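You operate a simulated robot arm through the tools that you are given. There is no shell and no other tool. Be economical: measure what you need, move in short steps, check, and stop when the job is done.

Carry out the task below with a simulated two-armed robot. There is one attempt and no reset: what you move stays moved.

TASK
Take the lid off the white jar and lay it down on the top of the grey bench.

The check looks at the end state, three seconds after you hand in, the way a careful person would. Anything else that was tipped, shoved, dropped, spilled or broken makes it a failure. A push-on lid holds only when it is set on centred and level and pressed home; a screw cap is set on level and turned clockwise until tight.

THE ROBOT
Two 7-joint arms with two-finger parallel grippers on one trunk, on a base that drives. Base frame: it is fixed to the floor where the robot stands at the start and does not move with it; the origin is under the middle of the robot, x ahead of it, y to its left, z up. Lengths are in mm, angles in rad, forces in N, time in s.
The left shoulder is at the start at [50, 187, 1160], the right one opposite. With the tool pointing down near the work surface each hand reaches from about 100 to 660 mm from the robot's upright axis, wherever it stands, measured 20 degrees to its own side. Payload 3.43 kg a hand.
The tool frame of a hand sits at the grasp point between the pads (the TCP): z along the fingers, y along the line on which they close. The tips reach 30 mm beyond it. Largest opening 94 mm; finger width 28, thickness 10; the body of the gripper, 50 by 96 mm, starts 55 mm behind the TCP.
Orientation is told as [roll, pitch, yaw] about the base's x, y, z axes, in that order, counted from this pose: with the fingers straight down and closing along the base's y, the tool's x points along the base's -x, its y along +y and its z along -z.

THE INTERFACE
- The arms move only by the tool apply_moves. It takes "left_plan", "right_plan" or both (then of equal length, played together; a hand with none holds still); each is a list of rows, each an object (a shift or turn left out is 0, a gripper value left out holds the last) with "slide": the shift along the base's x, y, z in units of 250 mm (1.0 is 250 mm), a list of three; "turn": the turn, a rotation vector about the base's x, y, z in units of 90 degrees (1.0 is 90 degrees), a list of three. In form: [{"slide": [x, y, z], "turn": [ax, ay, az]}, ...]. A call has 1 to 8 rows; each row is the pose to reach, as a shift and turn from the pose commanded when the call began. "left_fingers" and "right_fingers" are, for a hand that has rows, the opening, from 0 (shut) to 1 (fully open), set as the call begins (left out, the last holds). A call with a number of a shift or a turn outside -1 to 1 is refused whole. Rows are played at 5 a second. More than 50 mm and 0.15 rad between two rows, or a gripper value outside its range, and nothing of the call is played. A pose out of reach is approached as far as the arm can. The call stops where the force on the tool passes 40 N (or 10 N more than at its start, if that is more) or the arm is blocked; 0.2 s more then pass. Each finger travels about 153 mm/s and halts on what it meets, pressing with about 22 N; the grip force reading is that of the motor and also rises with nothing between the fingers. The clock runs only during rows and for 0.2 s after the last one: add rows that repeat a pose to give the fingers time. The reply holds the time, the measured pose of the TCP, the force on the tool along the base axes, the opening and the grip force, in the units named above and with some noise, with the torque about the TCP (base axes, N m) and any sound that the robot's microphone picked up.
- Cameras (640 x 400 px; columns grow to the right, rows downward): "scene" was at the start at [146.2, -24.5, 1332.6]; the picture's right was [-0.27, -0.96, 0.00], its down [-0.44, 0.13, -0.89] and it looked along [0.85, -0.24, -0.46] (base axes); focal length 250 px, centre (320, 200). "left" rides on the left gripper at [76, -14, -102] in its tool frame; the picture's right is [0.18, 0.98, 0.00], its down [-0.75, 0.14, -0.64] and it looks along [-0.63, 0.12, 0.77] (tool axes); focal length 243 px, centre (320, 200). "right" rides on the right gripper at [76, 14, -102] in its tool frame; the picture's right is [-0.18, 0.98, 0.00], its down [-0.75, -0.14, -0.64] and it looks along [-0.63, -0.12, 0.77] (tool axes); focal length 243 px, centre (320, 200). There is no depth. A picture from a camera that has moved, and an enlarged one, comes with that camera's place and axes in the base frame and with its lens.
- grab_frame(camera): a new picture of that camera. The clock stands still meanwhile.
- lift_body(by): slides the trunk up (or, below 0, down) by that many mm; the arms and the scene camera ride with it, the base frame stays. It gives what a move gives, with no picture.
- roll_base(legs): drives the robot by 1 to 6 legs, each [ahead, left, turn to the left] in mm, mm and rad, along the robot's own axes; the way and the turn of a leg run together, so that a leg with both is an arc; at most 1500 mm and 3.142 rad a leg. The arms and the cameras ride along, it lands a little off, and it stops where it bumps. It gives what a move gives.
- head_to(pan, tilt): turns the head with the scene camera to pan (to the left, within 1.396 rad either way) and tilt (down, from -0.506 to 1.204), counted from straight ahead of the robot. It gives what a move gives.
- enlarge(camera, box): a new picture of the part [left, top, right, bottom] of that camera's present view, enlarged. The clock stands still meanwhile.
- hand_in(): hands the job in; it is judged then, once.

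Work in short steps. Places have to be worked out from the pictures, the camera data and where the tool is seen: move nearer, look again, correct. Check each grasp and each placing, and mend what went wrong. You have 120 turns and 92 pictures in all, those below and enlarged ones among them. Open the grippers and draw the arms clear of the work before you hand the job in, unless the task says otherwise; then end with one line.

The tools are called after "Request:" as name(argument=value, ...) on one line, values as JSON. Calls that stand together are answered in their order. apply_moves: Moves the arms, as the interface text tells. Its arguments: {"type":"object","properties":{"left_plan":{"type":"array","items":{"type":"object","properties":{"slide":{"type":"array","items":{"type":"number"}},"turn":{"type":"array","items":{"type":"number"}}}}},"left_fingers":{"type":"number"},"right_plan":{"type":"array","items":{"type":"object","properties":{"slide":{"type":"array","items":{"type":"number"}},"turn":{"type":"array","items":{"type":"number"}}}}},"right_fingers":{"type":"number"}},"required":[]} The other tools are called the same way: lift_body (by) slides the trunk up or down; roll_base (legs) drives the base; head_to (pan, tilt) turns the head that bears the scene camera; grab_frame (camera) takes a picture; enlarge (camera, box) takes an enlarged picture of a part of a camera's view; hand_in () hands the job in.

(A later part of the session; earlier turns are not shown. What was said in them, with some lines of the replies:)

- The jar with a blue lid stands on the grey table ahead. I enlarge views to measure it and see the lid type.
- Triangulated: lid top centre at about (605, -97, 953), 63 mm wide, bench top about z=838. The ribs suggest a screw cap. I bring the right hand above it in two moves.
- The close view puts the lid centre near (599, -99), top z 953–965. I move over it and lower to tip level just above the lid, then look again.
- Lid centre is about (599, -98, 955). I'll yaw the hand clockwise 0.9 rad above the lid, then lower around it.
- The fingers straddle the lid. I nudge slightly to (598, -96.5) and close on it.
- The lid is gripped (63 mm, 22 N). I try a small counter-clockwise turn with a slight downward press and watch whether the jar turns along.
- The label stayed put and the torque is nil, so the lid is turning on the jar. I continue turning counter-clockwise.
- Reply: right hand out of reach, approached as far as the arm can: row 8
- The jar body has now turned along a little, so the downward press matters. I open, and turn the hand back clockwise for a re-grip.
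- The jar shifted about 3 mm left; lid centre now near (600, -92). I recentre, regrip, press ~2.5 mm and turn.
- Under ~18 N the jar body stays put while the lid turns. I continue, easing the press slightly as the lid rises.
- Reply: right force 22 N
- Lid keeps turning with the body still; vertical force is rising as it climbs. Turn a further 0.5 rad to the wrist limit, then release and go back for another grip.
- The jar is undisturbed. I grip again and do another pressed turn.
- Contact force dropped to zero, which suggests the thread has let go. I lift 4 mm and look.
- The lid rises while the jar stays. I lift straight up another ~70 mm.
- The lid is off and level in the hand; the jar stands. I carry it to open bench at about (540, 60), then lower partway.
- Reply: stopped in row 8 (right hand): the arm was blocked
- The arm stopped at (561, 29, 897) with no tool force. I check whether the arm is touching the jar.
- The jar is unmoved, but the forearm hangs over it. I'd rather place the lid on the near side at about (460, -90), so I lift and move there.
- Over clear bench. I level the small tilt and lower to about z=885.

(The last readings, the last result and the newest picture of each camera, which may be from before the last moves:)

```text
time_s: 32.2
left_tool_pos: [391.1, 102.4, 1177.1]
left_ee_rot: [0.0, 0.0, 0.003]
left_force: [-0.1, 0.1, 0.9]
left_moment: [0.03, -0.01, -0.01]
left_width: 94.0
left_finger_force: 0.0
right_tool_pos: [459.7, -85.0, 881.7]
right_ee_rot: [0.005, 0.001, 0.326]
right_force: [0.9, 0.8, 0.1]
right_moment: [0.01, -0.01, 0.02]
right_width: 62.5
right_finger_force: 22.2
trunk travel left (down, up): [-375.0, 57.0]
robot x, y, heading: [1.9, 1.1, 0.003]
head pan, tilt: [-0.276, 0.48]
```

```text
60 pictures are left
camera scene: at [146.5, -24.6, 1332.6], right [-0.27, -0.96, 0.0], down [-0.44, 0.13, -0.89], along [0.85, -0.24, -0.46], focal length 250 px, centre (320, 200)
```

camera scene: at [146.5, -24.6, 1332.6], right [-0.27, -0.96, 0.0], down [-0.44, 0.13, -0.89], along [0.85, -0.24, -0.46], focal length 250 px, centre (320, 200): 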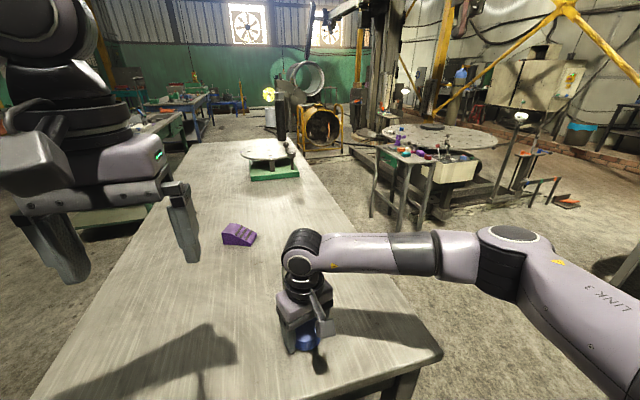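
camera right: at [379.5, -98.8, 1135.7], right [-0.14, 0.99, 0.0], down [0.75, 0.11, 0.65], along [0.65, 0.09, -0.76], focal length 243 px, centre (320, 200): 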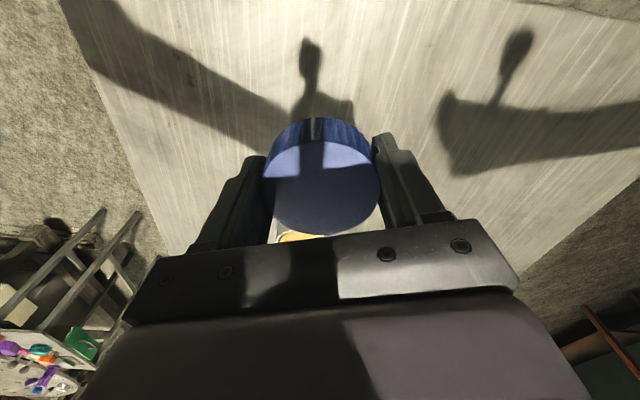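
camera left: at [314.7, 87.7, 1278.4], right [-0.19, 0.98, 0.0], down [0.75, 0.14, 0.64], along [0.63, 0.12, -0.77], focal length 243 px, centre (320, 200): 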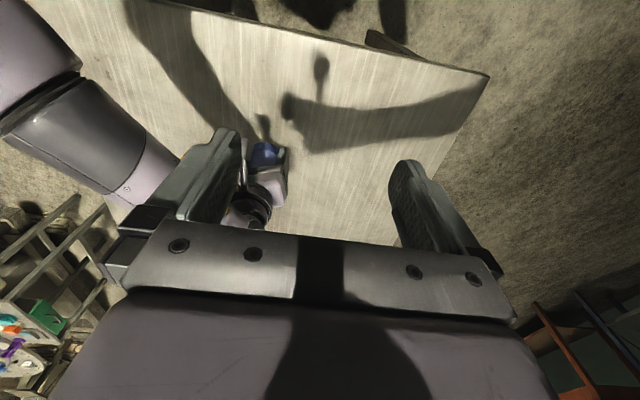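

Close to the bench now; I creep down in 2–3 mm steps until contact force appears.

Request:
apply_moves(right_plan=[{"slide": [0, 0, -0.012]}, {"slide": [0, 0, -0.02]}, {"slide": [0, 0, -0.028]}, {"slide": [0, 0, -0.036]}])

Request:
enlarge(camera="scene", box=[240, 290, 400, 390])

```text
time_s: 33.3
left_tool_pos: [388.6, 101.5, 1176.9]
left_ee_rot: [0.001, -0.003, 0.003]
left_force: [-0.3, 0.3, -0.8]
left_moment: [0.02, 0.01, 0.0]
left_width: 93.7
left_finger_force: 0.1
right_tool_pos: [459.6, -86.3, 880.8]
right_ee_rot: [0.008, -0.008, 0.327]
right_force: [-11.3, -2.8, 19.8]
right_moment: [-0.77, 0.41, -0.43]
right_width: 62.6
right_finger_force: 22.1
trunk travel left (down, up): [-375.0, 57.0]
robot x, y, heading: [2.2, 0.1, 0.003]
head pan, tilt: [-0.276, 0.48]
stopped in row 4 (right hand): the force on the tool passed its limit at 42 N (the readings are from after the stop); the commanded pose is now the measured one
```

```text
4.00 times, centred on (320, 340) of scene
camera zoom: at [143.8, -24.8, 1332.7], right [-0.27, -0.96, 0.0], down [-0.44, 0.13, -0.89], along [0.85, -0.24, -0.46], focal length 999 px, centre (320, -360)
```

zoom: 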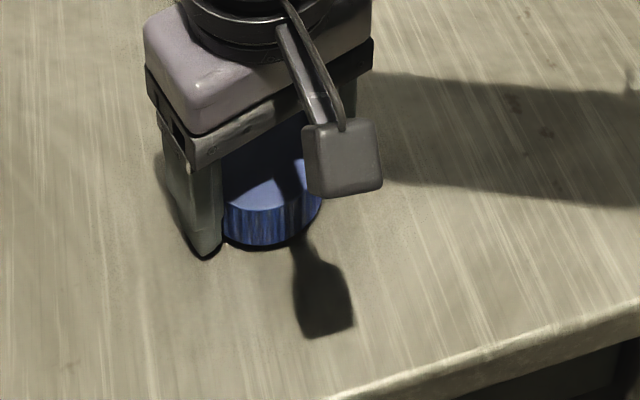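

Contact with the bench. I ease up 1.5 mm and open the fingers.

Request:
apply_moves(right_plan=[{"slide": [0, 0, 0.006]}, {"slide": [0, 0, 0.006]}])

Request:
apply_moves(right_plan=[{"slide": [0, 0, 0]}, {"slide": [0, 0, 0]}, {"slide": [0, 0, 0]}], right_fingers=1)

Request:
enlarge(camera="scene", box=[240, 290, 400, 390])

Request:
grab_frame(camera="right")

```text
time_s: 33.9
left_tool_pos: [389.4, 101.3, 1177.0]
left_ee_rot: [-0.001, -0.003, 0.002]
left_force: [0.2, 0.0, 0.3]
left_moment: [0.03, 0.0, 0.0]
left_width: 93.9
left_finger_force: 0.2
right_tool_pos: [458.7, -85.3, 880.2]
right_ee_rot: [0.005, -0.008, 0.327]
right_force: [-11.9, -1.0, 16.7]
right_moment: [-0.72, 0.41, -0.48]
right_width: 62.4
right_finger_force: 22.2
trunk travel left (down, up): [-375.0, 57.0]
robot x, y, heading: [-1.5, 2.2, 0.0]
head pan, tilt: [-0.276, 0.48]
```

```text
time_s: 34.7
left_tool_pos: [388.8, 103.6, 1177.2]
left_ee_rot: [0.0, -0.002, 0.001]
left_force: [-0.8, -0.3, -0.1]
left_moment: [0.02, -0.02, 0.01]
left_width: 94.1
left_finger_force: 0.1
right_tool_pos: [460.2, -84.2, 879.7]
right_ee_rot: [0.005, -0.01, 0.327]
right_force: [-1.0, 13.4, 12.7]
right_moment: [-0.3, -0.04, -0.06]
right_width: 86.8
right_finger_force: 0.1
trunk travel left (down, up): [-375.0, 57.0]
robot x, y, heading: [-0.6, 4.1, -0.0]
head pan, tilt: [-0.276, 0.48]
```

```text
4.00 times, centred on (320, 340) of scene
camera zoom: at [145.0, -23.1, 1332.8], right [-0.27, -0.96, 0.0], down [-0.44, 0.12, -0.89], along [0.85, -0.24, -0.46], focal length 999 px, centre (320, -360)
```

zoom: 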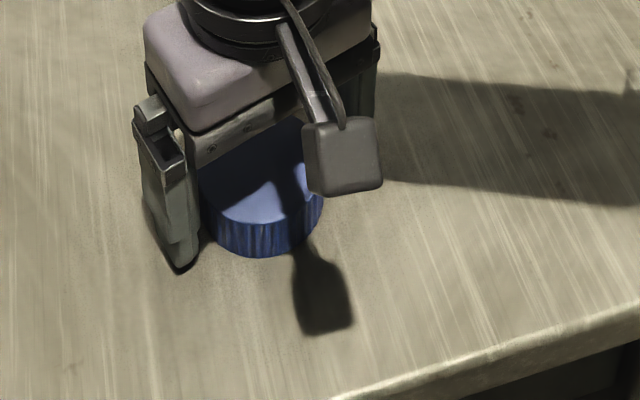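

```text
57 pictures are left
camera right: at [383.0, -95.3, 982.9], right [-0.14, 0.99, 0.01], down [0.75, 0.1, 0.65], along [0.64, 0.1, -0.76], focal length 243 px, centre (320, 200)
```

right: 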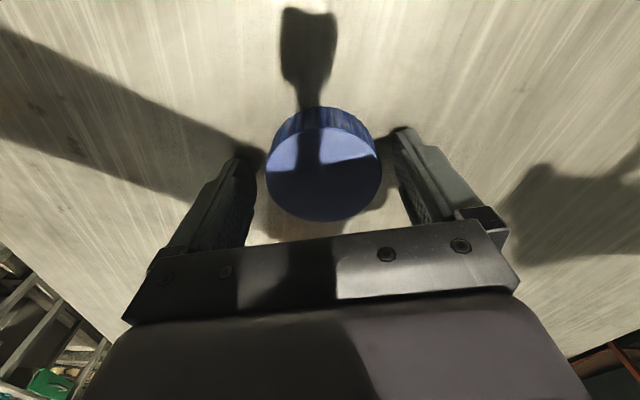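

The lid is down flat and free; the fingers still touch the bench. I raise straight up in small steps, then clear.

Request:
apply_moves(right_plan=[{"slide": [0, 0, 0.02]}, {"slide": [0, 0, 0.06]}, {"slide": [0, 0, 0.14]}, {"slide": [0, 0, 0.28]}, {"slide": [0, 0, 0.45]}, {"slide": [0, 0, 0.63]}, {"slide": [0, 0, 0.8]}])

Request:
apply_moves(right_plan=[{"slide": [-0.15, -0.05, 0.08]}, {"slide": [-0.3, -0.1, 0.16]}, {"slide": [-0.45, -0.2, 0.2]}, {"slide": [-0.6, -0.3, 0.25]}])

Request:
grab_frame(camera="scene")

Request:
enlarge(camera="scene", box=[220, 230, 396, 340])

```text
time_s: 36.3
left_tool_pos: [390.0, 101.1, 1177.9]
left_ee_rot: [-0.001, 0.0, 0.002]
left_force: [0.0, -0.2, 0.4]
left_moment: [0.01, -0.02, 0.04]
left_width: 94.1
left_finger_force: 0.1
right_tool_pos: [460.4, -85.6, 1078.9]
right_ee_rot: [0.006, -0.007, 0.325]
right_force: [-0.4, -0.4, -0.3]
right_moment: [-0.02, 0.06, 0.02]
right_width: 94.0
right_finger_force: 0.2
trunk travel left (down, up): [-375.0, 57.0]
robot x, y, heading: [-0.9, -0.1, -0.003]
head pan, tilt: [-0.276, 0.48]
```

```text
time_s: 37.3
left_tool_pos: [390.0, 102.0, 1177.2]
left_ee_rot: [0.002, -0.002, 0.002]
left_force: [-0.1, -0.4, 0.6]
left_moment: [-0.01, -0.01, -0.02]
left_width: 93.9
left_finger_force: 0.0
right_tool_pos: [311.1, -161.9, 1142.6]
right_ee_rot: [0.004, -0.007, 0.325]
right_force: [0.0, 0.1, -0.4]
right_moment: [0.02, 0.01, 0.01]
right_width: 93.8
right_finger_force: 0.0
trunk travel left (down, up): [-375.0, 57.0]
robot x, y, heading: [3.1, -1.2, 0.004]
head pan, tilt: [-0.276, 0.48]
```

```text
56 pictures are left
camera scene: at [145.4, -25.0, 1332.7], right [-0.27, -0.96, 0.0], down [-0.44, 0.13, -0.89], along [0.85, -0.24, -0.46], focal length 250 px, centre (320, 200)
```

scene: 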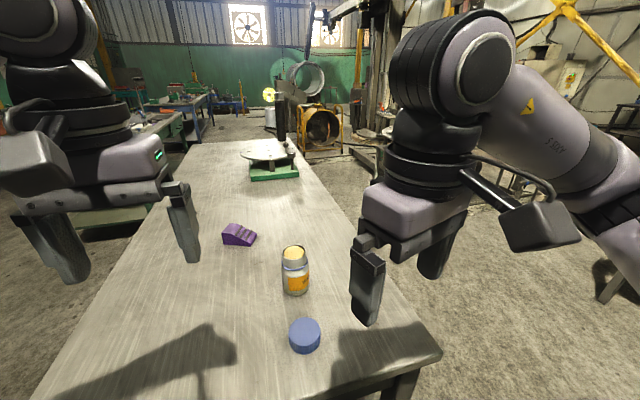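

```text
3.64 times, centred on (308, 285) of scene
camera zoom: at [145.4, -25.0, 1332.7], right [-0.27, -0.96, 0.0], down [-0.44, 0.13, -0.89], along [0.85, -0.24, -0.46], focal length 908 px, centre (364, -109)
```

zoom: 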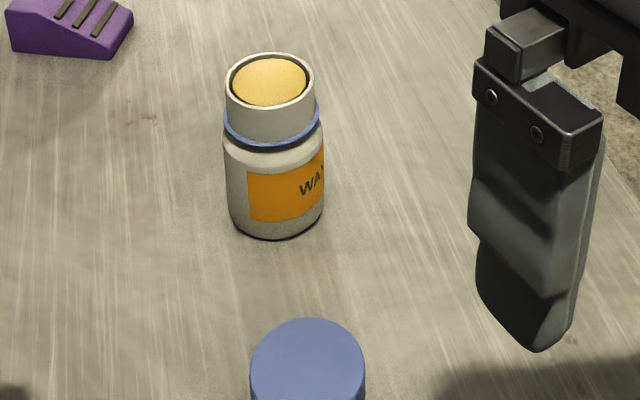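

The lid lies flat on the bench, the jar stands upright and open, and both hands are clear, so I hand in.

Request:
hand_in()

```text
The job is handed in.
```

The lid is off the white jar and lying flat on the grey bench. The jar is still upright, though unscrewing the cap turned it a little and shifted it about 4 mm.
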